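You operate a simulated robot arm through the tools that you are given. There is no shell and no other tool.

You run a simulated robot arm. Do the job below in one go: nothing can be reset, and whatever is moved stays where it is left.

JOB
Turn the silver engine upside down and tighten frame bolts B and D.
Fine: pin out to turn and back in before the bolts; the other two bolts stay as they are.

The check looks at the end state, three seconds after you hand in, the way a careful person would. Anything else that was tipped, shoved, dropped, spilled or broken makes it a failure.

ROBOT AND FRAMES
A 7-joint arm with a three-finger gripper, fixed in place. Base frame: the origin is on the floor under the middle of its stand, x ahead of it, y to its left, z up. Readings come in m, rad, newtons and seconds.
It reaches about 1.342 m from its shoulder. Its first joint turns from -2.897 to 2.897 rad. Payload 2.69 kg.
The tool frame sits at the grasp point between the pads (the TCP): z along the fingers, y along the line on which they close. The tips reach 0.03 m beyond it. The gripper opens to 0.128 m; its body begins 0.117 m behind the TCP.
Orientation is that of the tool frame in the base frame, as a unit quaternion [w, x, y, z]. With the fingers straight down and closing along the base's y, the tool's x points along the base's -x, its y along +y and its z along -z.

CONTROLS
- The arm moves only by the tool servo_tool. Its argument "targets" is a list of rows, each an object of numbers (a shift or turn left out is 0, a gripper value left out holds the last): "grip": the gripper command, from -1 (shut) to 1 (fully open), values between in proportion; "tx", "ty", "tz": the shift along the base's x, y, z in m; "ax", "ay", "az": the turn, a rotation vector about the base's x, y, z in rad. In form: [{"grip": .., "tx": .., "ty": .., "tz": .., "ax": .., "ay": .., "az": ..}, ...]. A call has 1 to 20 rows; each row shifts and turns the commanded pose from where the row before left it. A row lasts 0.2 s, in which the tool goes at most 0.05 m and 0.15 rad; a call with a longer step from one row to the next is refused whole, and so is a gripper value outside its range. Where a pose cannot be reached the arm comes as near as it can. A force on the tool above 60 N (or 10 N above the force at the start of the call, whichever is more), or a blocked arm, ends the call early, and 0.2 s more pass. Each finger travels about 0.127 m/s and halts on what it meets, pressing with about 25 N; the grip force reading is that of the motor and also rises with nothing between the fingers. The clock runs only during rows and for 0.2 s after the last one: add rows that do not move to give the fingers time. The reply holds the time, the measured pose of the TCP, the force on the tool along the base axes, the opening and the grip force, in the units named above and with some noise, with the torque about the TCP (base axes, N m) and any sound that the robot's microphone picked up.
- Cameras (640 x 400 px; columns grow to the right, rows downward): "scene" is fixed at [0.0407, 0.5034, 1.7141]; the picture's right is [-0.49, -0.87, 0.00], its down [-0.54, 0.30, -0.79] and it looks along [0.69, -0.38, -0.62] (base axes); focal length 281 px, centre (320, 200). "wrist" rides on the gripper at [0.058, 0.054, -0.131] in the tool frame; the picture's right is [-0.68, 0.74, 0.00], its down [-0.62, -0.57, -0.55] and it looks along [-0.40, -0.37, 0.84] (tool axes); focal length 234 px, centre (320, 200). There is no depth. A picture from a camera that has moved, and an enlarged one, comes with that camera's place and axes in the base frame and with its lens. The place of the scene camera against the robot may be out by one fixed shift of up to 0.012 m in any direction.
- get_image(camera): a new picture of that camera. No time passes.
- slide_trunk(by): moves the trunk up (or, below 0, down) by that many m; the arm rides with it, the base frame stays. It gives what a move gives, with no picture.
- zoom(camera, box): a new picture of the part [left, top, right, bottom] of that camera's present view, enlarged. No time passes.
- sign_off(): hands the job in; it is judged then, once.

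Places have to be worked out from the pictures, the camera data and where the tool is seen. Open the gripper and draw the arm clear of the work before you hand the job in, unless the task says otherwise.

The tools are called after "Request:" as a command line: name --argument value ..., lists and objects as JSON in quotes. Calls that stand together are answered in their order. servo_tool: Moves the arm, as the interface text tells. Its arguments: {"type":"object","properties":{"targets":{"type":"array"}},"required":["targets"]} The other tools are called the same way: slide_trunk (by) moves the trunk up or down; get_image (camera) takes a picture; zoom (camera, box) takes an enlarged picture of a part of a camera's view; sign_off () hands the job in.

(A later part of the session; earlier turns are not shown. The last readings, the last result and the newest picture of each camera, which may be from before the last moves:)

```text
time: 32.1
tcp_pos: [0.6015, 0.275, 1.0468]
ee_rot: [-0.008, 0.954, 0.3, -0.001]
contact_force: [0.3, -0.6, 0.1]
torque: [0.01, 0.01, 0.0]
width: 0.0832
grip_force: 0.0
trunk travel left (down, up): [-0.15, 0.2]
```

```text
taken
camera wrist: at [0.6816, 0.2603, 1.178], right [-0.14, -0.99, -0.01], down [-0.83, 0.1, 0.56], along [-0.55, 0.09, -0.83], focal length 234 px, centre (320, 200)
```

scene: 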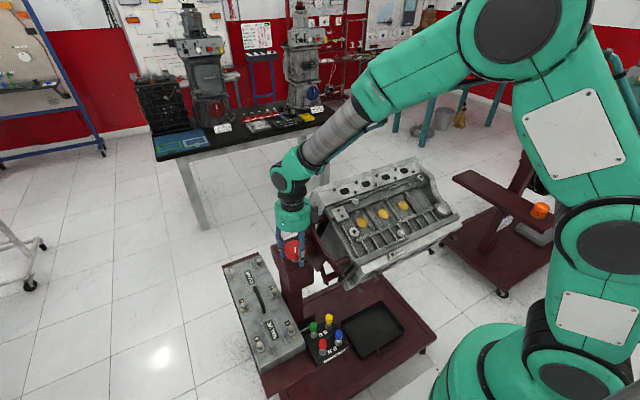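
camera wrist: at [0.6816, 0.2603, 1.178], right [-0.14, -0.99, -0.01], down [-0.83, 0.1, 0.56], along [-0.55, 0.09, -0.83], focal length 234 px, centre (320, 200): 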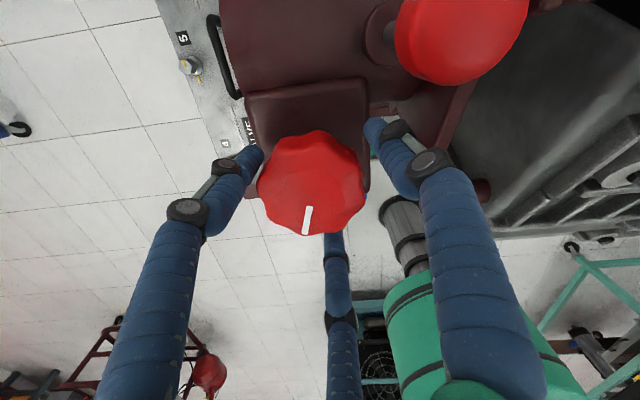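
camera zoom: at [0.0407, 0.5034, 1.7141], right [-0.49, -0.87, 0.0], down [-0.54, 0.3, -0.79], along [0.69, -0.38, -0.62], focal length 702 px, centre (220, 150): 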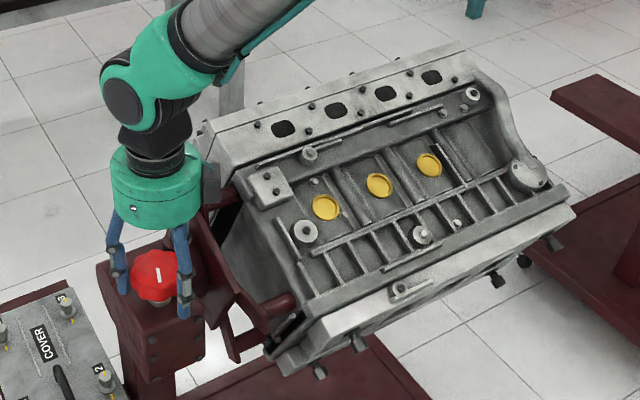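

The engine stays where it is when released. I lift clear of the raised pin, re-level the hand, and unwind the wrist counter-clockwise above everything for the next stroke.

Request:
servo_tool --targets '[{"tz": 0.03}, {"tz": 0.03, "tx": 0.002, "ty": 0.003}, {"tz": 0.03, "ax": -0.0147, "ay": -0.0067}, {"az": 0.148}, {"az": 0.148}, {"az": 0.148}, {"az": 0.148}, {"az": 0.148}, {"az": 0.148}, {"az": 0.148}, {"az": 0.148}, {"az": 0.148}, {"az": 0.148}, {"az": 0.148}, {"az": 0.148}, {"az": 0.148}, {"az": 0.148}, {"az": 0.148}, {"az": 0.148}, {"az": 0.148}]'

Request:
servo_tool --targets '[{"az": 0.148}, {"az": 0.148}, {"az": 0.148}, {"az": 0.148}, {"az": 0.148}, {"az": 0.148}, {"az": 0.148}, {"az": 0.148}, {"az": 0.148}, {"az": 0.148}, {"az": 0.148}, {"az": 0.148}, {"az": 0.148}, {}]'

```text
time: 36.3
tcp_pos: [0.6039, 0.279, 1.1369]
ee_rot: [0.0, 0.008, 1.0, 0.0]
contact_force: [-0.8, -0.3, 0.5]
torque: [-0.01, 0.03, 0.02]
width: 0.0832
grip_force: 0.1
trunk travel left (down, up): [-0.15, 0.2]
```

```text
time: 39.3
tcp_pos: [0.6036, 0.2783, 1.1373]
ee_rot: [0.002, 0.816, -0.578, 0.0]
contact_force: [0.3, 0.6, -0.4]
torque: [0.05, 0.0, 0.03]
width: 0.0832
grip_force: 0.0
trunk travel left (down, up): [-0.15, 0.2]
```

At +109° and tracking well. I continue to about +160° for a long next stroke.

Request:
servo_tool --targets '[{"az": 0.148}, {"az": 0.148}, {"az": 0.148}, {"az": 0.148}, {"az": 0.148}, {"az": 0.148}, {}]'

Request:
get_image --camera "wrist"

```text
time: 40.9
tcp_pos: [0.6025, 0.2788, 1.1375]
ee_rot: [0.002, 0.985, -0.171, 0.0]
contact_force: [-0.9, -1.3, -0.5]
torque: [0.03, 0.01, -0.03]
width: 0.0832
grip_force: 0.0
trunk travel left (down, up): [-0.15, 0.2]
```

```text
taken
camera wrist: at [0.6411, 0.2059, 1.2685], right [-0.89, -0.46, 0.0], down [-0.39, 0.74, 0.55], along [-0.25, 0.49, -0.84], focal length 234 px, centre (320, 200)
```

wrist: 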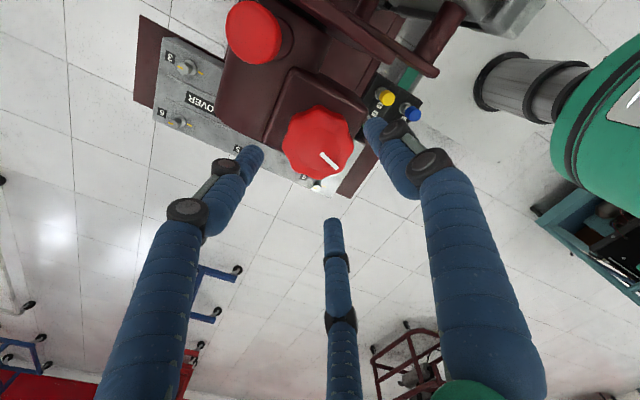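

Aligned at +160°. I lower onto the knob, grip it, and begin the second clockwise stroke.

Request:
servo_tool --targets '[{"tx": 0.001, "tz": -0.03}, {"tx": 0.001, "tz": -0.03}, {"tz": -0.02}, {"tz": -0.0125}, {}, {"grip": -1}, {}, {}, {}]'

Request:
get_image --camera "wrist"

```text
time: 42.9
tcp_pos: [0.6048, 0.2793, 1.045]
ee_rot: [0.001, 0.985, -0.172, 0.0]
contact_force: [-11.7, 18.3, 4.0]
torque: [0.8, 0.5, 0.03]
width: 0.064
grip_force: 45.2
trunk travel left (down, up): [-0.15, 0.2]
```

```text
taken
camera wrist: at [0.6422, 0.207, 1.1768], right [-0.89, -0.46, 0.0], down [-0.39, 0.74, 0.55], along [-0.25, 0.49, -0.84], focal length 234 px, centre (320, 200)
```

wrist: 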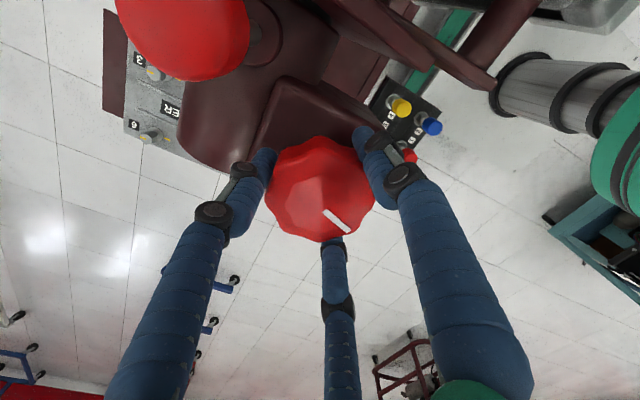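

Gripped well. I relieve the side load and turn clockwise.

Request:
servo_tool --targets '[{"tx": -0.001, "ty": 0.001}, {"az": -0.14}, {"az": -0.14}, {"az": -0.14}, {"az": -0.14}, {"az": -0.14}, {"az": -0.14}, {"az": -0.14}, {"az": -0.14}, {"az": -0.14}, {"az": -0.14}, {"az": -0.14}, {"az": -0.14}, {"az": -0.14}, {"az": -0.14}, {"az": -0.14}, {"az": -0.14}, {"az": -0.14}, {}]'

Request:
get_image --camera "scene"

Request:
get_image --camera "wrist"

```text
time: 46.9
tcp_pos: [0.6037, 0.2797, 1.0445]
ee_rot: [0.0, -0.205, 0.979, 0.0]
contact_force: [3.7, 7.7, 17.7]
torque: [-0.08, 0.03, 0.01]
width: 0.0638
grip_force: 45.0
trunk travel left (down, up): [-0.15, 0.2]
```

```text
taken
```

scene: 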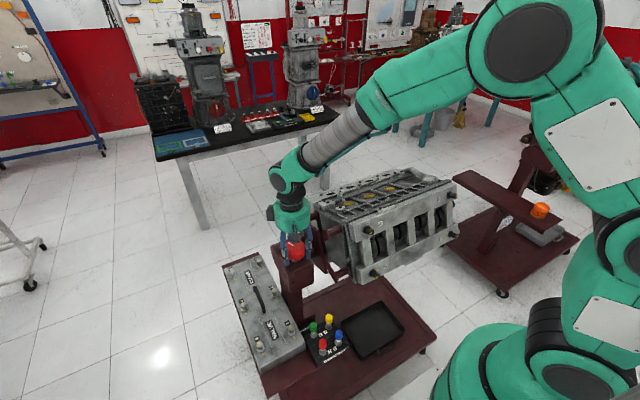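

```text
taken
camera wrist: at [0.5303, 0.3034, 1.1766], right [0.32, 0.95, 0.0], down [0.79, -0.27, 0.55], along [0.52, -0.18, -0.84], focal length 234 px, centre (320, 200)
```

wrist: 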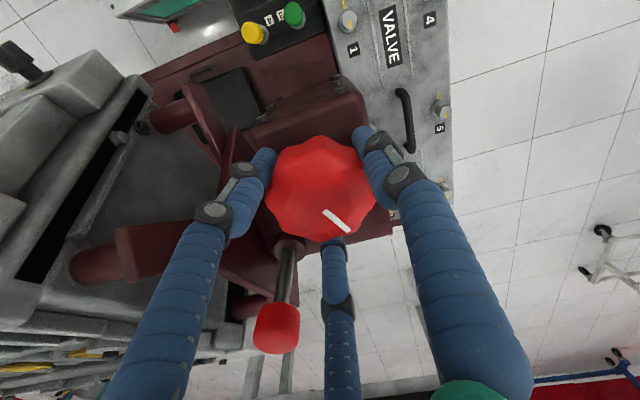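

The engine is now near 90°. I continue the stroke clockwise down to about -138°.

Request:
servo_tool --targets '[{"tz": 0.001, "az": -0.14}, {"az": -0.14}, {"az": -0.14}, {"az": -0.14}, {"az": -0.14}, {"az": -0.14}, {"az": -0.14}, {"az": -0.14}, {"az": -0.14}, {"az": -0.14}, {"az": -0.14}, {"az": -0.14}, {"az": -0.14}, {"az": -0.14}, {"az": -0.14}, {"az": -0.14}, {"az": -0.14}, {"az": -0.14}, {"az": -0.14}, {}]'

Request:
get_image --camera "scene"

Request:
get_image --camera "wrist"

```text
time: 51.1
tcp_pos: [0.6053, 0.2798, 1.0456]
ee_rot: [0.0, 0.901, 0.433, 0.0]
contact_force: [5.2, 6.3, -9.1]
torque: [0.14, -0.01, 0.0]
width: 0.0638
grip_force: 44.6
trunk travel left (down, up): [-0.15, 0.2]
```

```text
taken
```

scene: 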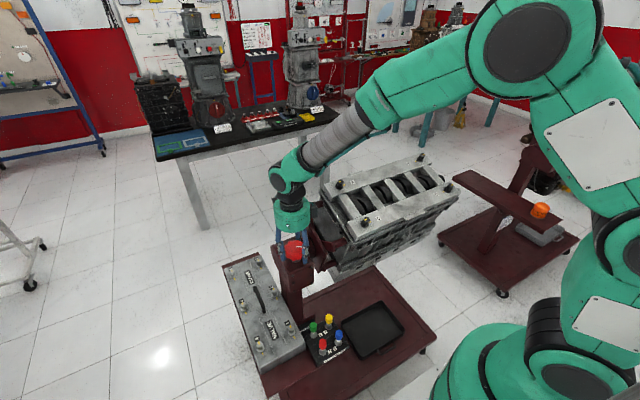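

```text
taken
camera wrist: at [0.6842, 0.2897, 1.1766], right [0.15, -0.99, 0.0], down [-0.83, -0.13, 0.55], along [-0.54, -0.08, -0.84], focal length 234 px, centre (320, 200)
```

wrist: 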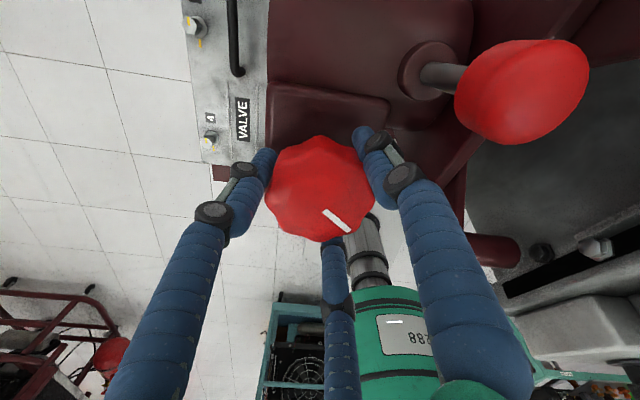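

The engine is at roughly 125°. I turn slightly further so no finger points at the pin, then release, lift and unwind for the last stroke.

Request:
servo_tool --targets '[{"az": -0.08}, {"az": -0.08}, {}, {"grip": 0.25}, {}, {}, {}]'

Request:
zoom --camera "scene" --box '[240, 130, 480, 290]'

```text
time: 52.7
tcp_pos: [0.6057, 0.2798, 1.0461]
ee_rot: [0.001, 0.933, 0.36, 0.0]
contact_force: [-0.5, -0.6, -0.6]
torque: [0.02, 0.03, 0.02]
width: 0.0799
grip_force: 0.0
trunk travel left (down, up): [-0.15, 0.2]
```

```text
2.50 times, centred on (360, 210) of scene
camera zoom: at [0.0407, 0.5034, 1.7141], right [-0.49, -0.87, 0.0], down [-0.54, 0.3, -0.79], along [0.69, -0.38, -0.62], focal length 702 px, centre (220, 175)
```

zoom: 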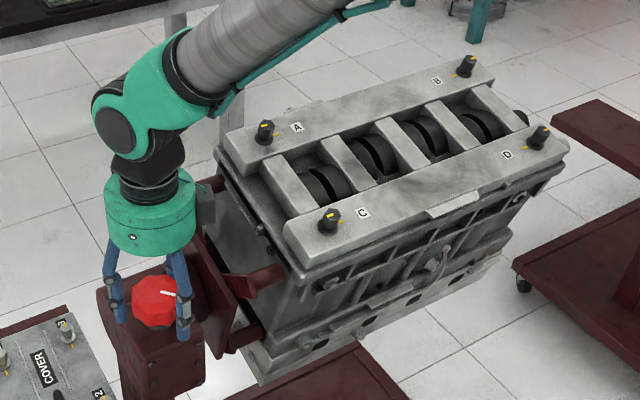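

The underside is coming up and shows bolts A, B, C and D with yellow marks. I lift clear and unwind the wrist for the last stroke (about 220° of knob left).

Request:
servo_tool --targets '[{"tz": 0.03}, {"tz": 0.03}, {"tz": 0.031}, {"az": 0.145}, {"az": 0.145}, {"az": 0.145}, {"az": 0.145}, {"az": 0.145}, {"az": 0.145}, {"az": 0.145}, {"az": 0.145}, {"az": 0.145}, {"az": 0.145}, {"az": 0.145}, {"az": 0.145}, {"az": 0.145}, {"az": 0.145}, {"az": 0.145}, {"az": 0.145}, {"az": 0.145}]'

Request:
servo_tool --targets '[{"az": 0.145}, {"az": 0.145}, {"az": 0.145}, {"az": 0.145}, {"az": 0.145}, {"az": 0.145}, {"az": 0.145}, {"az": 0.145}, {"az": 0.145}, {"az": 0.145}, {"az": 0.145}, {"az": 0.145}, {"az": 0.145}, {"az": 0.145}, {"az": 0.145}, {"az": 0.145}, {"az": 0.145}, {"az": 0.145}, {"az": 0.145}, {}]'

Request:
get_image --camera "wrist"

```text
time: 56.9
tcp_pos: [0.6032, 0.2784, 1.1367]
ee_rot: [0.0, -0.031, 1.0, 0.0]
contact_force: [-0.3, 0.5, 1.0]
torque: [-0.02, 0.01, 0.02]
width: 0.0801
grip_force: 0.1
trunk travel left (down, up): [-0.15, 0.2]
```

```text
time: 61.1
tcp_pos: [0.6054, 0.2801, 1.1369]
ee_rot: [0.002, 0.987, -0.161, -0.001]
contact_force: [0.1, -0.1, -0.1]
torque: [0.01, 0.01, 0.01]
width: 0.0799
grip_force: 0.0
trunk travel left (down, up): [-0.15, 0.2]
```

```text
taken
camera wrist: at [0.6439, 0.2078, 1.2683], right [-0.88, -0.48, 0.0], down [-0.4, 0.73, 0.55], along [-0.27, 0.48, -0.84], focal length 234 px, centre (320, 200)
```

wrist: 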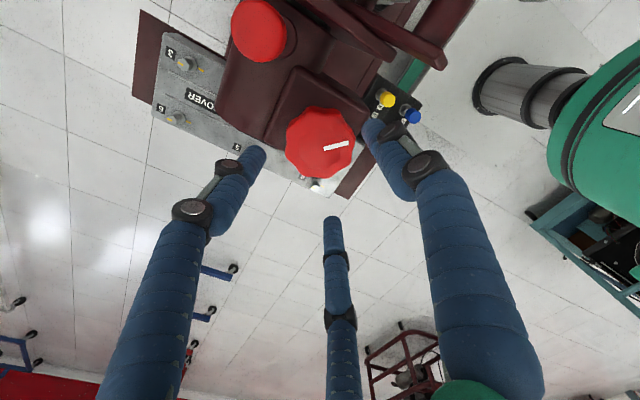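

Aligned at +161°, the mark points at azimuth about -130°, so about 225° remain. I lower and grip again.

Request:
servo_tool --targets '[{"tz": -0.03}, {"tz": -0.03}, {"tz": -0.02}, {"tz": -0.0115}, {}, {"grip": -1}, {}, {}, {}]'

Request:
get_image --camera "wrist"

```text
time: 63.1
tcp_pos: [0.6045, 0.2801, 1.0448]
ee_rot: [0.001, 0.987, -0.161, 0.0]
contact_force: [-2.5, 14.3, 1.0]
torque: [0.56, 0.06, 0.03]
width: 0.0641
grip_force: 45.3
trunk travel left (down, up): [-0.15, 0.2]
```

```text
taken
camera wrist: at [0.6434, 0.2081, 1.177], right [-0.88, -0.48, 0.0], down [-0.4, 0.73, 0.55], along [-0.26, 0.48, -0.84], focal length 234 px, centre (320, 200)
```

wrist: 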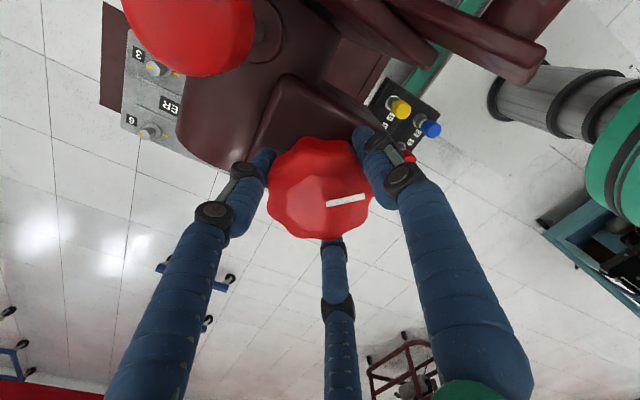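

Gripped. I turn about 150° clockwise first, then check the engine angle.

Request:
servo_tool --targets '[{"ty": 0.001, "az": -0.14}, {"az": -0.14}, {"az": -0.14}, {"az": -0.14}, {"az": -0.14}, {"az": -0.14}, {"az": -0.14}, {"az": -0.14}, {"az": -0.14}, {"az": -0.14}, {"az": -0.14}, {"az": -0.14}, {"az": -0.14}, {"az": -0.14}, {"az": -0.14}, {"az": -0.14}, {"az": -0.14}, {"az": -0.14}, {"az": -0.14}, {}]'

Request:
zoom --camera "scene" --box '[240, 130, 480, 290]'

Request:
get_image --camera "wrist"

```text
time: 67.3
tcp_pos: [0.6048, 0.2801, 1.0444]
ee_rot: [-0.001, -0.078, 0.997, 0.001]
contact_force: [3.0, -12.3, -1.4]
torque: [-0.27, -0.01, 0.91]
width: 0.0644
grip_force: 45.0
trunk travel left (down, up): [-0.15, 0.2]
```

```text
2.50 times, centred on (360, 210) of scene
camera zoom: at [0.0407, 0.5034, 1.7141], right [-0.49, -0.87, 0.0], down [-0.54, 0.3, -0.79], along [0.69, -0.38, -0.62], focal length 702 px, centre (220, 175)
```

zoom: 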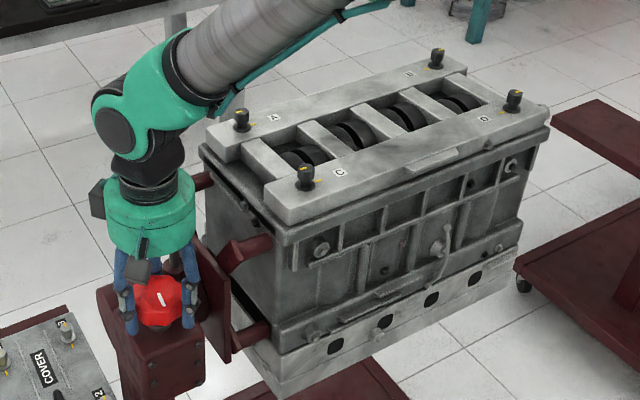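

```text
taken
camera wrist: at [0.5395, 0.3214, 1.1767], right [0.55, 0.83, 0.0], down [0.7, -0.46, 0.55], along [0.46, -0.3, -0.84], focal length 234 px, centre (320, 200)
```

wrist: 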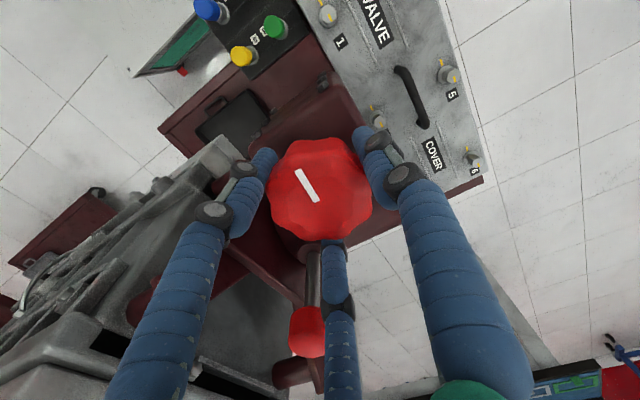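

The knob met a stop and the fingers slipped: the engine is already slightly past 180° (gearing is about 3:1, end stop a couple of degrees beyond). I turn the knob back a little counter-clockwise and measure the mark.

Request:
servo_tool --targets '[{"az": 0.05}, {"az": 0.05}, {}]'

Request:
zoom --camera "wrist" --box '[230, 110, 410, 260]'

Request:
zoom --camera "scene" --box '[280, 130, 460, 290]'

```text
time: 68.1
tcp_pos: [0.605, 0.2793, 1.0447]
ee_rot: [-0.001, -0.129, 0.992, 0.001]
contact_force: [3.3, -17.7, -1.4]
torque: [-0.23, -0.13, 0.02]
width: 0.0642
grip_force: 45.5
trunk travel left (down, up): [-0.15, 0.2]
```

```text
2.67 times, centred on (320, 185) of wrist
camera zoom: at [0.5354, 0.3145, 1.1767], right [0.47, 0.88, 0.0], down [0.74, -0.39, 0.55], along [0.48, -0.26, -0.84], focal length 624 px, centre (320, 240)
```

zoom: 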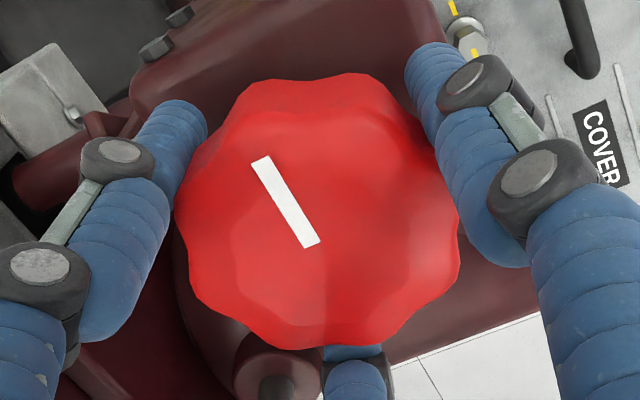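

```text
2.50 times, centred on (370, 210) of scene
camera zoom: at [0.0407, 0.5034, 1.7141], right [-0.49, -0.87, 0.0], down [-0.54, 0.3, -0.79], along [0.69, -0.38, -0.62], focal length 702 px, centre (195, 175)
```

zoom: 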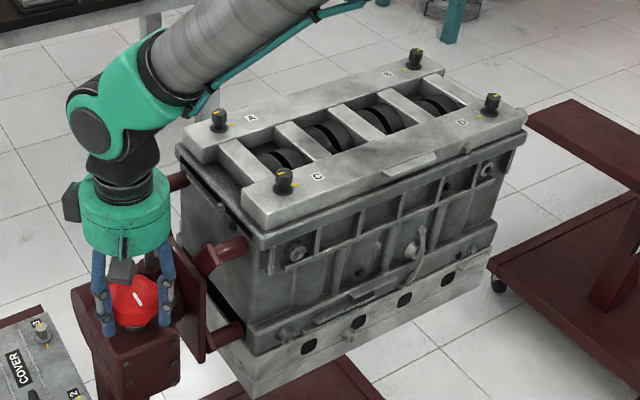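

The mark now points to azimuth ≈180°, so the engine should be at 180°. I open the fingers, lift straight up and check that nothing shifts.

Request:
servo_tool --targets '[{"grip": 0.25}, {}, {}, {}, {"tz": 0.03}, {"tz": 0.03}, {"tz": 0.04}, {"tz": 0.03}, {}]'

Request:
get_image --camera "wrist"

Request:
zoom --camera "scene" --box '[240, 130, 480, 290]'

```text
time: 70.1
tcp_pos: [0.6043, 0.2808, 1.1753]
ee_rot: [0.0, -0.128, 0.992, 0.0]
contact_force: [0.2, 0.2, -0.6]
torque: [-0.01, -0.02, 0.01]
width: 0.0801
grip_force: 0.1
trunk travel left (down, up): [-0.15, 0.2]
```

```text
taken
camera wrist: at [0.5344, 0.3155, 1.3069], right [0.47, 0.88, 0.0], down [0.74, -0.39, 0.55], along [0.48, -0.26, -0.84], focal length 234 px, centre (320, 200)
```

wrist: 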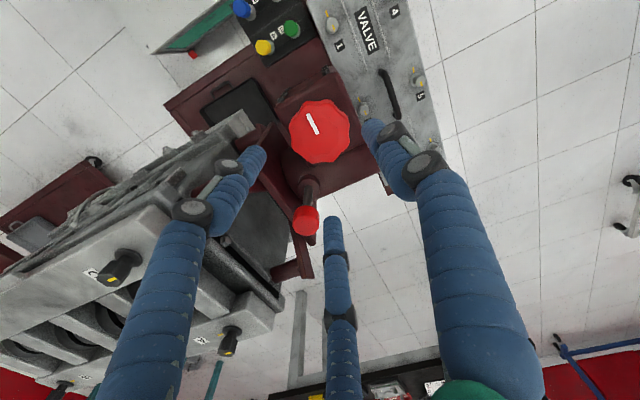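

```text
2.50 times, centred on (360, 210) of scene
camera zoom: at [0.0407, 0.5034, 1.7141], right [-0.49, -0.87, 0.0], down [-0.54, 0.3, -0.79], along [0.69, -0.38, -0.62], focal length 702 px, centre (220, 175)
```

zoom: 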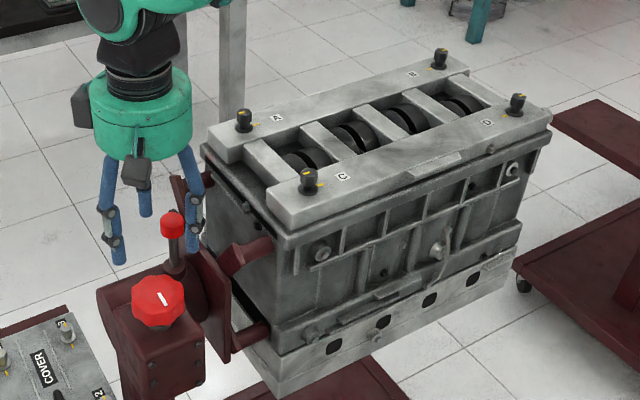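

The engine sits upside down with bolts A–D on top (B near (0.753, -0.297), D near (0.600, -0.303)). I move over the raised pin at (0.680, 0.2215), with the hand back at its zero turn and fingers at 5 cm.

Request:
servo_tool --targets '[{"tx": 0.025, "ty": -0.02, "az": -0.129, "grip": -0.2}, {"tx": 0.025, "ty": -0.02, "az": -0.129}, {"tx": 0.0255, "ty": -0.0195}, {}, {}]'

Request:
get_image --camera "wrist"

```text
time: 71.3
tcp_pos: [0.6798, 0.2221, 1.1766]
ee_rot: [0.0, 0.001, 1.0, 0.0]
contact_force: [0.4, 1.4, 0.0]
torque: [-0.01, 0.03, -0.01]
width: 0.0515
grip_force: 0.1
trunk travel left (down, up): [-0.15, 0.2]
```

```text
taken
camera wrist: at [0.6221, 0.273, 1.3075], right [0.68, 0.74, 0.0], down [0.62, -0.57, 0.55], along [0.4, -0.37, -0.84], focal length 234 px, centre (320, 200)
```

wrist: 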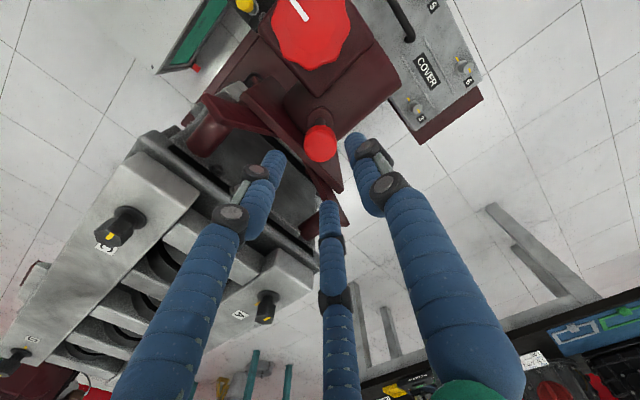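

The cap is centred under the hand. I lower to cap height and close on it.

Request:
servo_tool --targets '[{"tz": -0.03}, {"tz": -0.03}, {"tz": -0.024}, {}, {"grip": -1}, {}, {}, {}]'

Request:
get_image --camera "wrist"

```text
time: 73.1
tcp_pos: [0.6811, 0.2219, 1.0913]
ee_rot: [0.0, 0.001, 1.0, 0.0]
contact_force: [-0.5, 2.9, -1.3]
torque: [0.12, 0.16, -0.35]
width: 0.0308
grip_force: 45.3
trunk travel left (down, up): [-0.15, 0.2]
```

```text
taken
camera wrist: at [0.6223, 0.2733, 1.2227], right [0.68, 0.74, 0.0], down [0.62, -0.57, 0.55], along [0.4, -0.37, -0.84], focal length 234 px, centre (320, 200)
```

wrist: 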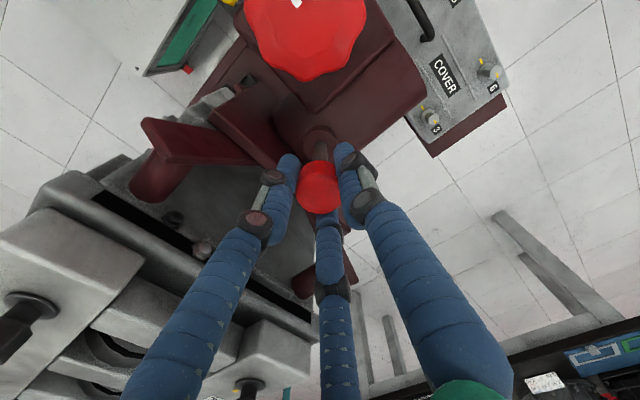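

Gripped with almost no side load. I push the pin down in small steps, watching for resistance.

Request:
servo_tool --targets '[{"tz": -0.005}, {"tz": -0.005}, {"tz": -0.005}, {"tz": -0.005}, {}]'

```text
time: 74.3
tcp_pos: [0.6806, 0.2218, 1.0706]
ee_rot: [0.0, 0.001, 1.0, 0.0]
contact_force: [-4.5, 6.3, 0.0]
torque: [0.25, 0.03, -0.49]
width: 0.0305
grip_force: 45.2
trunk travel left (down, up): [-0.15, 0.2]
```

Request:
servo_tool --targets '[{"tz": -0.004}, {"tz": -0.004}, {"tz": -0.004}, {"tz": -0.004}, {}]'

Request:
zoom --camera "scene" --box '[250, 170, 350, 290]'

```text
time: 75.5
tcp_pos: [0.6789, 0.2217, 1.0552]
ee_rot: [0.0, 0.001, 1.0, 0.0]
contact_force: [-4.7, 8.9, 0.2]
torque: [0.21, 0.07, -0.37]
width: 0.0306
grip_force: 44.8
trunk travel left (down, up): [-0.15, 0.2]
```

```text
3.33 times, centred on (300, 230) of scene
camera zoom: at [0.0407, 0.5034, 1.7141], right [-0.49, -0.87, 0.0], down [-0.54, 0.3, -0.79], along [0.69, -0.38, -0.62], focal length 936 px, centre (387, 100)
```

zoom: 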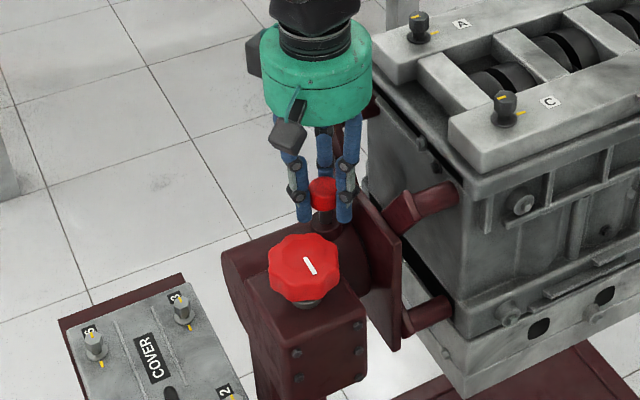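

The pin slides in without resistance, about 3 mm to go. I push the last bit until it seats.

Request:
servo_tool --targets '[{"tz": -0.002}, {"tz": -0.002}, {"tz": -0.001}, {}]'

```text
time: 76.5
tcp_pos: [0.6802, 0.2218, 1.0519]
ee_rot: [0.0, 0.001, 1.0, 0.0]
contact_force: [-5.9, 10.0, 5.7]
torque: [0.19, 0.18, -0.28]
width: 0.0306
grip_force: 45.0
trunk travel left (down, up): [-0.15, 0.2]
```

Request:
servo_tool --targets '[{"tz": -0.001}, {"tz": -0.001}, {}]'

Request:
zoom --camera "scene" --box '[250, 170, 350, 290]'

```text
time: 77.3
tcp_pos: [0.6814, 0.222, 1.0499]
ee_rot: [0.002, 0.001, 1.0, 0.001]
contact_force: [-9.6, 10.3, 28.6]
torque: [0.2, 0.41, -0.53]
width: 0.0303
grip_force: 45.3
trunk travel left (down, up): [-0.15, 0.2]
```

```text
3.33 times, centred on (300, 230) of scene
camera zoom: at [0.0407, 0.5034, 1.7141], right [-0.49, -0.87, 0.0], down [-0.54, 0.3, -0.79], along [0.69, -0.38, -0.62], focal length 936 px, centre (387, 100)
```

zoom: 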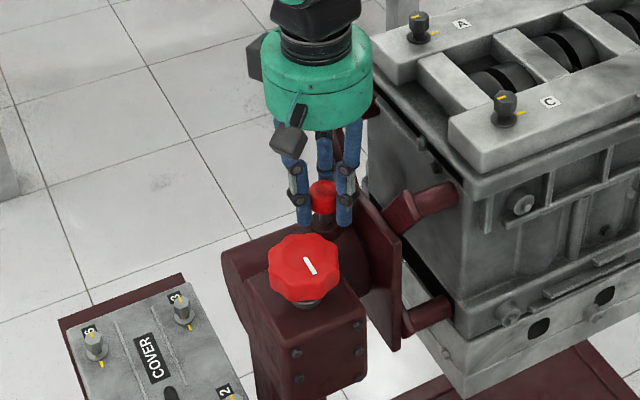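

The pin is seated (28 N reaction at the original depth). I release it and lift away.

Request:
servo_tool --targets '[{"grip": -0.22}, {}, {}, {"tz": 0.03}, {"tz": 0.04}, {"tz": 0.04}, {"tz": 0.04}, {}]'

Request:
zoom --camera "scene" --box '[250, 170, 350, 290]'

Request:
get_image --camera "wrist"

Request:
zoom --camera "scene" --box '[380, 130, 460, 190]'

Request:
zoom --camera "scene" --box '[310, 150, 390, 210]'

```text
time: 79.1
tcp_pos: [0.6806, 0.2205, 1.1993]
ee_rot: [0.001, 0.0, 1.0, 0.0]
contact_force: [-0.4, 0.1, 0.3]
torque: [-0.01, -0.01, 0.02]
width: 0.0501
grip_force: 0.0
trunk travel left (down, up): [-0.15, 0.2]
```

```text
3.33 times, centred on (300, 230) of scene
camera zoom: at [0.0407, 0.5034, 1.7141], right [-0.49, -0.87, 0.0], down [-0.54, 0.3, -0.79], along [0.69, -0.38, -0.62], focal length 936 px, centre (387, 100)
```

zoom: 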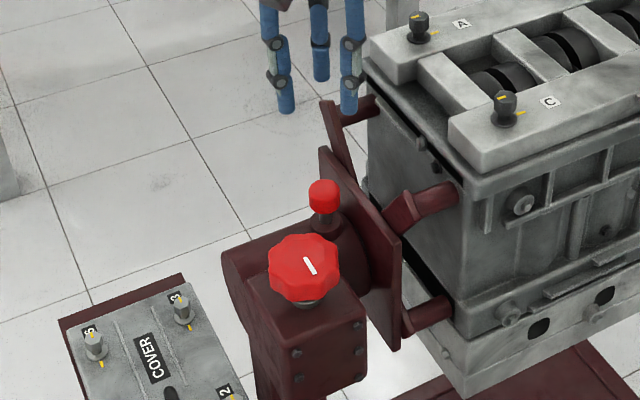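

```text
taken
camera wrist: at [0.6225, 0.2726, 1.3315], right [0.68, 0.74, 0.0], down [0.62, -0.57, 0.55], along [0.4, -0.37, -0.84], focal length 234 px, centre (320, 200)
```

wrist: 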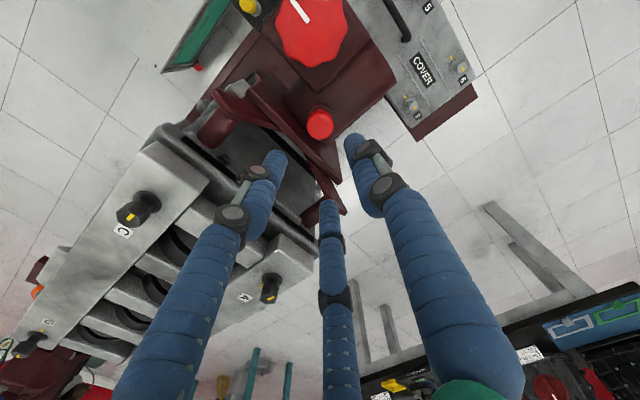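

```text
6.67 times, centred on (420, 160) of scene
camera zoom: at [0.0407, 0.5034, 1.7141], right [-0.49, -0.87, 0.0], down [-0.54, 0.3, -0.79], along [0.69, -0.38, -0.62], focal length 1871 px, centre (-347, 467)
```

zoom: 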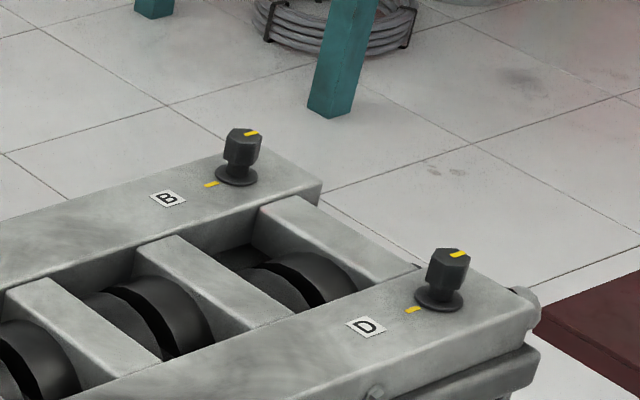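

```text
6.67 times, centred on (350, 180) of scene
camera zoom: at [0.0407, 0.5034, 1.7141], right [-0.49, -0.87, 0.0], down [-0.54, 0.3, -0.79], along [0.69, -0.38, -0.62], focal length 1871 px, centre (120, 333)
```

zoom: 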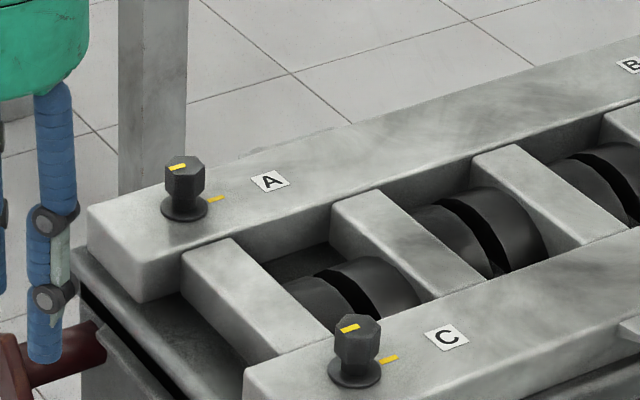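

The pin is back in and the engine is upside down. All four bolts show the head mark away from the frame mark, so they are loose. I raise the hand and travel over to B and D for a closer look.

Request:
servo_tool --targets '[{"tz": 0.04}, {"tz": 0.04}, {"ty": -0.04}, {"ty": -0.04}, {"ty": -0.04}, {"ty": -0.04}, {"ty": -0.04}, {"ty": -0.04}, {"ty": -0.04}, {"ty": -0.04}, {"ty": -0.04}, {"ty": -0.04}, {"ty": -0.04}, {"tx": 0.01, "ty": -0.02}, {}]'

Request:
get_image --camera "wrist"

Request:
get_image --camera "scene"

```text
time: 82.3
tcp_pos: [0.6904, -0.2405, 1.2782]
ee_rot: [0.0, 0.001, 1.0, 0.001]
contact_force: [0.7, -1.1, 0.2]
torque: [0.01, -0.01, 0.02]
width: 0.0498
grip_force: 0.0
trunk travel left (down, up): [-0.15, 0.2]
```

```text
taken
camera wrist: at [0.6333, -0.1885, 1.4098], right [0.68, 0.74, 0.0], down [0.62, -0.57, 0.55], along [0.4, -0.37, -0.84], focal length 234 px, centre (320, 200)
```

wrist: 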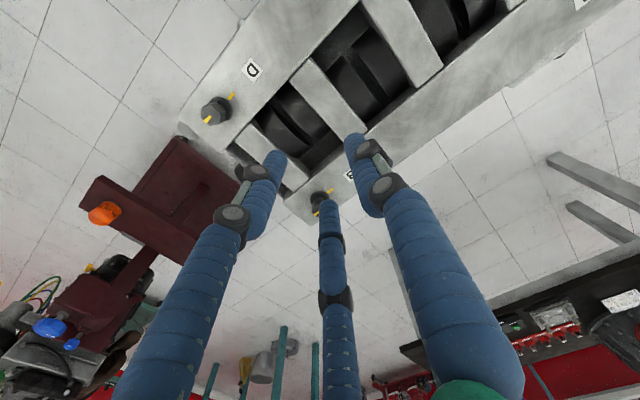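

```text
taken
```

scene: 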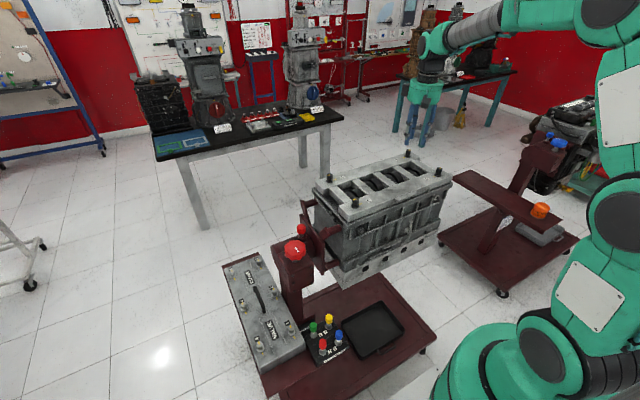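

I zoom on the two bolts in the wrist view.

Request:
zoom --camera "wrist" --box '[180, 70, 260, 140]'

Request:
zoom --camera "wrist" --box '[280, 160, 360, 230]'

```text
5.71 times, centred on (220, 105) of wrist
camera zoom: at [0.6333, -0.1885, 1.4098], right [0.68, 0.74, 0.0], down [0.62, -0.57, 0.55], along [0.4, -0.37, -0.84], focal length 1338 px, centre (891, 743)
```

zoom: 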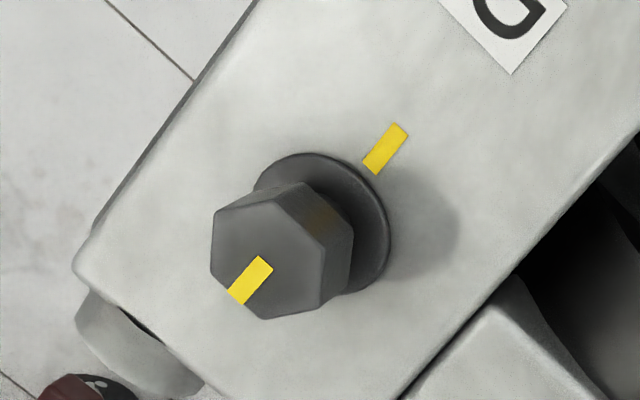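

```text
5.71 times, centred on (320, 195) of wrist
camera zoom: at [0.6333, -0.1885, 1.4098], right [0.68, 0.74, 0.0], down [0.62, -0.57, 0.55], along [0.4, -0.37, -0.84], focal length 1338 px, centre (320, 229)
```

zoom: 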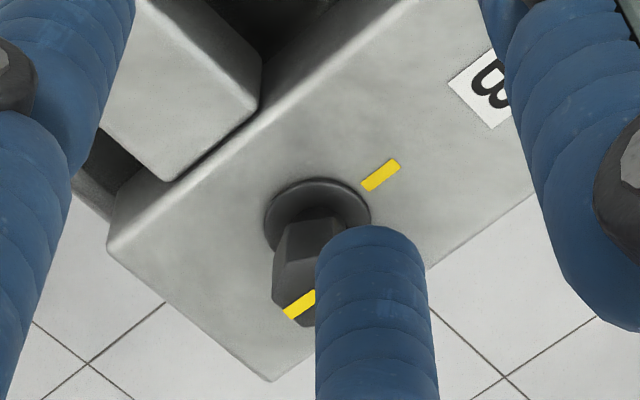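

Both bolts have the frame mark at +y and the head mark at -y, so each needs a 180° clockwise turn; the hex flats lie at 30° + k·60°, which matches the three fingers at a hand turn of multiples of 60°. D is at about (0.600, -0.306), head top z≈1.168. I move over D with the hand turned +60°.

Request:
servo_tool --targets '[{"tx": -0.03, "ty": -0.022, "az": 0.1496}, {"tx": -0.03, "ty": -0.022, "az": 0.1496}, {"tx": -0.0304, "ty": -0.0215, "az": 0.1496}, {"az": 0.1496}, {"az": 0.1496}, {"az": 0.1496}, {"az": 0.1496}, {}]'

Request:
get_image --camera "wrist"

Request:
zoom --camera "wrist" --box '[260, 100, 380, 200]'

```text
time: 84.1
tcp_pos: [0.5994, -0.3037, 1.2776]
ee_rot: [-0.001, -0.5, 0.866, 0.0]
contact_force: [0.6, -0.5, 0.1]
torque: [0.03, 0.0, -0.02]
width: 0.05
grip_force: 0.0
trunk travel left (down, up): [-0.15, 0.2]
```

```text
taken
camera wrist: at [0.5253, -0.3304, 1.41], right [-0.3, 0.95, 0.0], down [0.8, 0.25, 0.55], along [0.52, 0.16, -0.84], focal length 234 px, centre (320, 200)
```

wrist: 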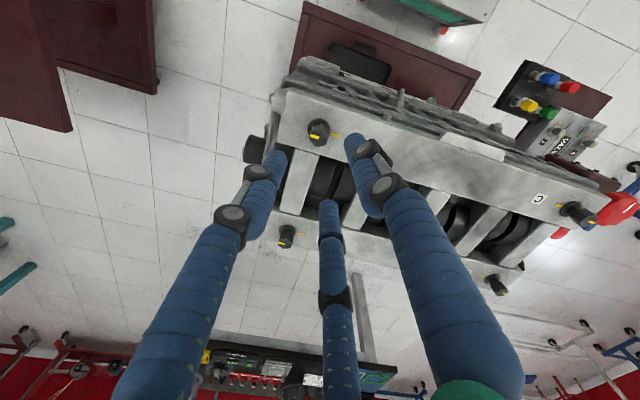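

```text
4.00 times, centred on (320, 150) of wrist
camera zoom: at [0.5253, -0.3304, 1.41], right [-0.3, 0.95, 0.0], down [0.8, 0.25, 0.55], along [0.52, 0.16, -0.84], focal length 937 px, centre (320, 400)
```

zoom: 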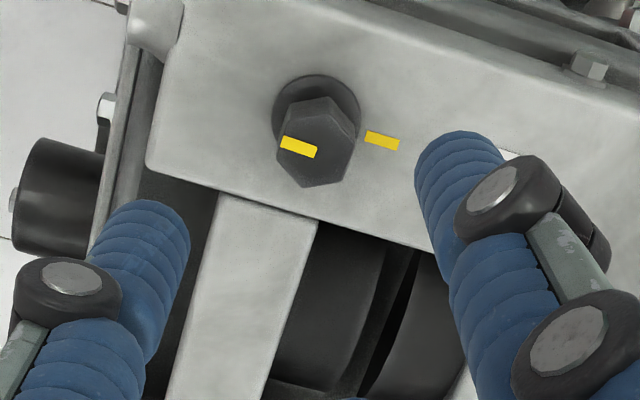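

D's head is within 1 mm of the hand axis in the image. I lower so the tips end just above the bolt's flange.

Request:
servo_tool --targets '[{"ty": -0.001, "tz": -0.03}, {"tz": -0.03}, {"tz": -0.025}, {"tz": -0.013}, {}]'

Request:
get_image --camera "wrist"

Request:
zoom --camera "wrist" --box '[260, 120, 380, 220]'

Request:
zoom --camera "scene" --box '[380, 100, 480, 200]'

```text
time: 85.3
tcp_pos: [0.6003, -0.3046, 1.1805]
ee_rot: [-0.001, -0.5, 0.866, 0.001]
contact_force: [0.1, -0.3, 0.2]
torque: [-0.03, 0.0, 0.0]
width: 0.05
grip_force: 0.0
trunk travel left (down, up): [-0.15, 0.2]
```

```text
taken
camera wrist: at [0.5254, -0.3311, 1.3112], right [-0.3, 0.95, 0.0], down [0.8, 0.25, 0.55], along [0.52, 0.16, -0.84], focal length 234 px, centre (320, 200)
```

wrist: 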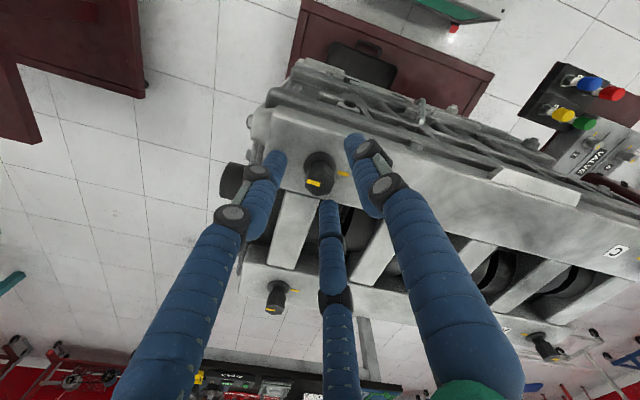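

```text
4.00 times, centred on (320, 170) of wrist
camera zoom: at [0.5254, -0.3311, 1.3112], right [-0.3, 0.95, 0.0], down [0.8, 0.25, 0.55], along [0.52, 0.16, -0.84], focal length 937 px, centre (320, 320)
```

zoom: 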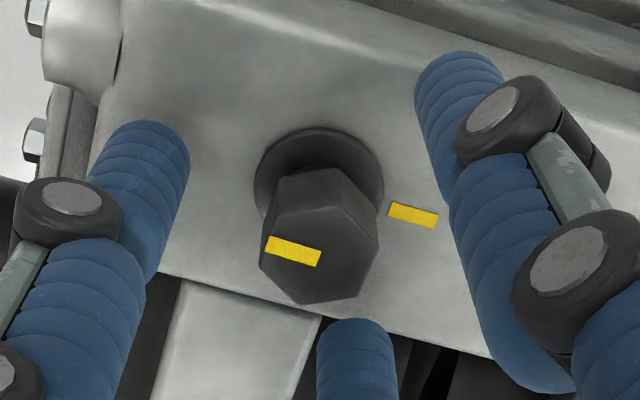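

```text
4.00 times, centred on (430, 150) of scene
camera zoom: at [0.0407, 0.5034, 1.7141], right [-0.49, -0.87, 0.0], down [-0.54, 0.3, -0.79], along [0.69, -0.38, -0.62], focal length 1123 px, centre (-120, 400)
```

zoom: 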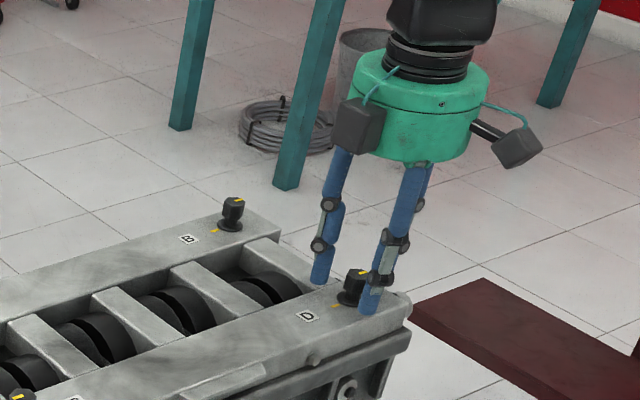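

The head is centred. I lower 2 mm more and close on the hex head of D.

Request:
servo_tool --targets '[{"tz": -0.002}, {"grip": -1}, {}, {}, {}]'

Request:
zoom --camera "wrist" --box '[260, 120, 380, 220]'

```text
time: 86.5
tcp_pos: [0.6008, -0.3045, 1.1783]
ee_rot: [-0.001, -0.499, 0.867, 0.0]
contact_force: [7.5, -0.1, -3.7]
torque: [-0.03, -0.45, 0.04]
width: 0.0186
grip_force: 43.7
trunk travel left (down, up): [-0.15, 0.2]
```

```text
4.00 times, centred on (320, 170) of wrist
camera zoom: at [0.5259, -0.331, 1.3093], right [-0.3, 0.95, 0.0], down [0.8, 0.25, 0.55], along [0.52, 0.16, -0.84], focal length 937 px, centre (320, 320)
```

zoom: 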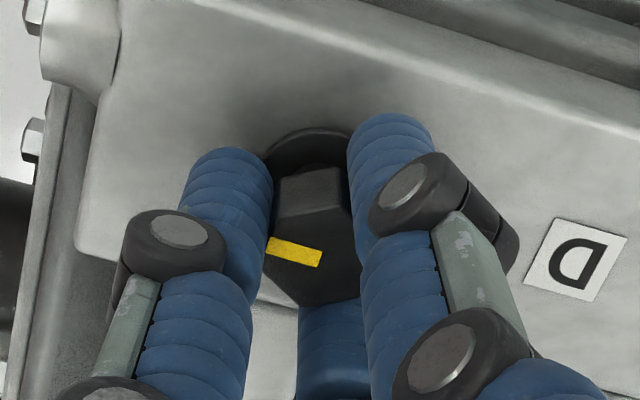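

Gripped with little side load (width 0.0186). I turn clockwise 0.4 rad and check that the bolt follows.

Request:
servo_tool --targets '[{"az": -0.1}, {"az": -0.1}, {"az": -0.1}, {"az": -0.1}, {}]'

Request:
zoom --camera "wrist" --box '[260, 120, 380, 220]'

```text
time: 87.7
tcp_pos: [0.6009, -0.3058, 1.178]
ee_rot: [-0.001, -0.317, 0.948, 0.0]
contact_force: [9.6, 5.9, -1.8]
torque: [0.2, -0.29, 0.0]
width: 0.0184
grip_force: 44.7
trunk travel left (down, up): [-0.15, 0.2]
```

```text
4.00 times, centred on (320, 170) of wrist
camera zoom: at [0.5227, -0.2997, 1.3094], right [0.1, 1.0, 0.0], down [0.83, -0.08, 0.55], along [0.54, -0.05, -0.84], focal length 937 px, centre (320, 320)
```

zoom: 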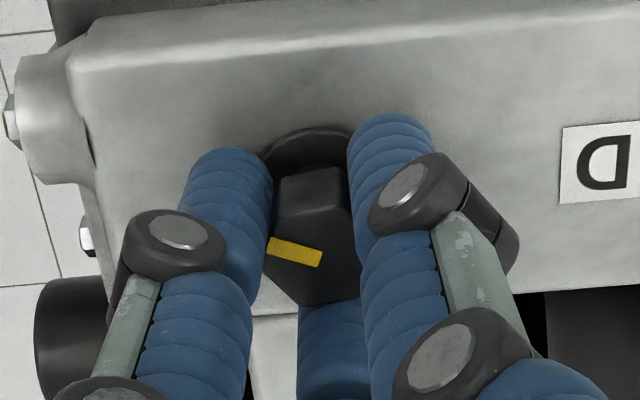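

The bolt follows the hand with hardly any torque. I continue clockwise, keeping watch on torque.

Request:
servo_tool --targets '[{"az": -0.12}, {"az": -0.12}, {"az": -0.12}, {"az": -0.12}, {"az": -0.12}, {"az": -0.12}, {"az": -0.12}, {"az": -0.12}, {"az": -0.12}, {"az": -0.12}, {"az": -0.12}, {"az": -0.12}, {"az": -0.12}, {"az": -0.12}, {"az": -0.12}, {"az": -0.12}, {"az": -0.12}, {"az": -0.12}, {}]'

Request:
get_image --camera "wrist"

Request:
zoom --camera "wrist" --box '[260, 120, 380, 220]'

```text
time: 91.7
tcp_pos: [0.6002, -0.3048, 1.1783]
ee_rot: [0.001, 0.688, 0.726, -0.001]
contact_force: [5.2, 5.8, -3.4]
torque: [0.11, -0.04, 0.02]
width: 0.0184
grip_force: 43.8
trunk travel left (down, up): [-0.15, 0.2]
```

```text
taken
camera wrist: at [0.6519, -0.2462, 1.3093], right [0.77, -0.64, 0.0], down [-0.53, -0.65, 0.55], along [-0.35, -0.42, -0.84], focal length 234 px, centre (320, 200)
```

wrist: 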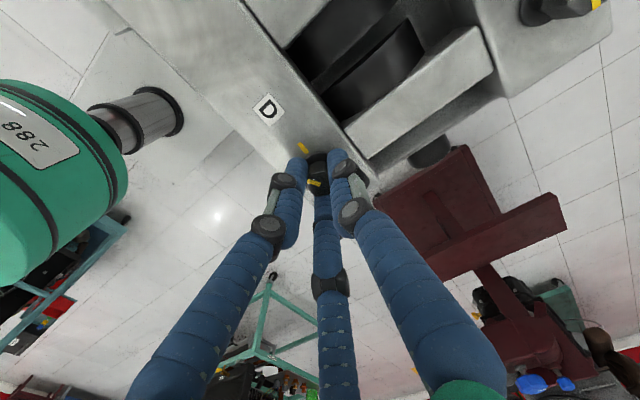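

```text
4.00 times, centred on (320, 170) of wrist
camera zoom: at [0.6519, -0.2462, 1.3093], right [0.77, -0.64, 0.0], down [-0.53, -0.65, 0.55], along [-0.35, -0.42, -0.84], focal length 937 px, centre (320, 320)
```

zoom: 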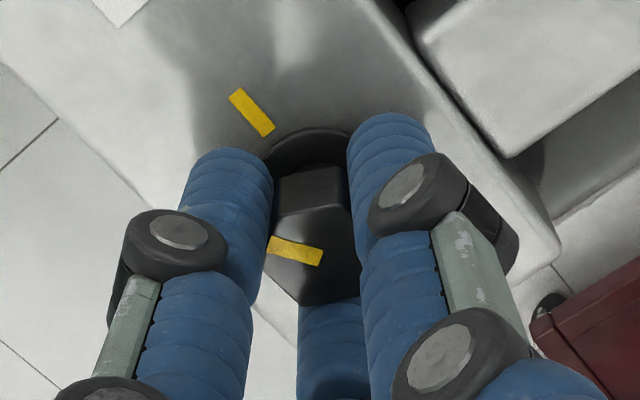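

147° done, the head mark approaches the frame mark. I continue in smaller steps towards alignment.

Request:
servo_tool --targets '[{"az": -0.1}, {"az": -0.1}, {"az": -0.1}, {"az": -0.1}, {"az": -0.08}, {}]'

Request:
zoom --camera "wrist" --box '[260, 120, 380, 220]'

```text
time: 93.1
tcp_pos: [0.6008, -0.3039, 1.1774]
ee_rot: [0.0, 0.84, 0.542, 0.0]
contact_force: [5.1, 1.6, -7.3]
torque: [-0.06, -0.08, -0.02]
width: 0.0183
grip_force: 43.7
trunk travel left (down, up): [-0.15, 0.2]
```

```text
4.00 times, centred on (320, 170) of wrist
camera zoom: at [0.6744, -0.2763, 1.3093], right [0.39, -0.92, 0.0], down [-0.77, -0.33, 0.55], along [-0.5, -0.21, -0.84], focal length 937 px, centre (320, 320)
```

zoom: 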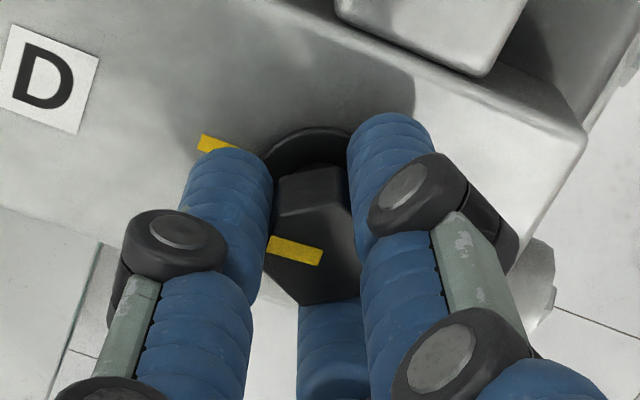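

Request:
servo_tool --targets '[{"tz": -0.0005, "az": -0.05}, {"az": -0.05}, {}]'

Request:
zoom --camera "wrist" --box '[260, 120, 380, 220]'

```text
time: 93.9
tcp_pos: [0.6012, -0.3058, 1.1775]
ee_rot: [0.001, 0.866, 0.5, 0.0]
contact_force: [7.4, 3.1, -2.1]
torque: [0.06, -0.15, 0.22]
width: 0.0185
grip_force: 43.9
trunk travel left (down, up): [-0.15, 0.2]
```

```text
4.00 times, centred on (320, 170) of wrist
camera zoom: at [0.677, -0.2836, 1.3094], right [0.3, -0.95, 0.0], down [-0.8, -0.25, 0.55], along [-0.52, -0.16, -0.84], focal length 937 px, centre (320, 320)
```

zoom: 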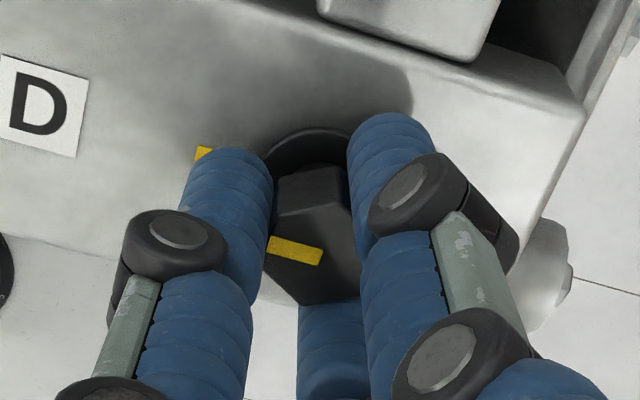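

At exactly 180° a resisting torque of 0.22 N·m appears: the bolt is coming to its stop. I add a small extra turn to confirm it is tight.

Request:
servo_tool --targets '[{"az": -0.04}, {"az": -0.03}, {}]'

Request:
zoom --camera "wrist" --box '[260, 120, 380, 220]'

```text
time: 94.7
tcp_pos: [0.6014, -0.3057, 1.1786]
ee_rot: [0.001, 0.883, 0.469, 0.0]
contact_force: [8.2, 2.3, -0.3]
torque: [0.06, -0.04, 0.33]
width: 0.0185
grip_force: 44.2
trunk travel left (down, up): [-0.15, 0.2]
```

```text
4.00 times, centred on (320, 170) of wrist
camera zoom: at [0.6785, -0.289, 1.3094], right [0.23, -0.97, 0.0], down [-0.81, -0.19, 0.55], along [-0.53, -0.13, -0.84], focal length 937 px, centre (320, 320)
```

zoom: 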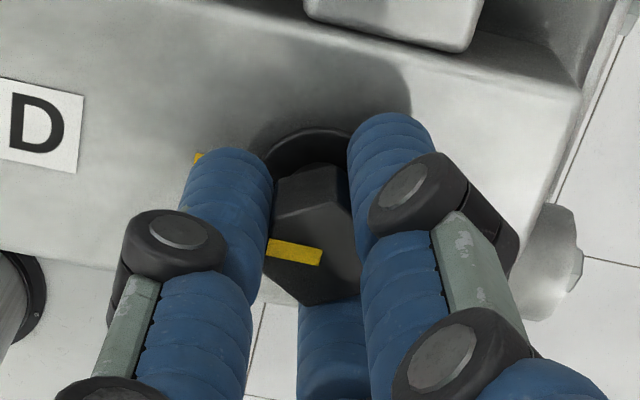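

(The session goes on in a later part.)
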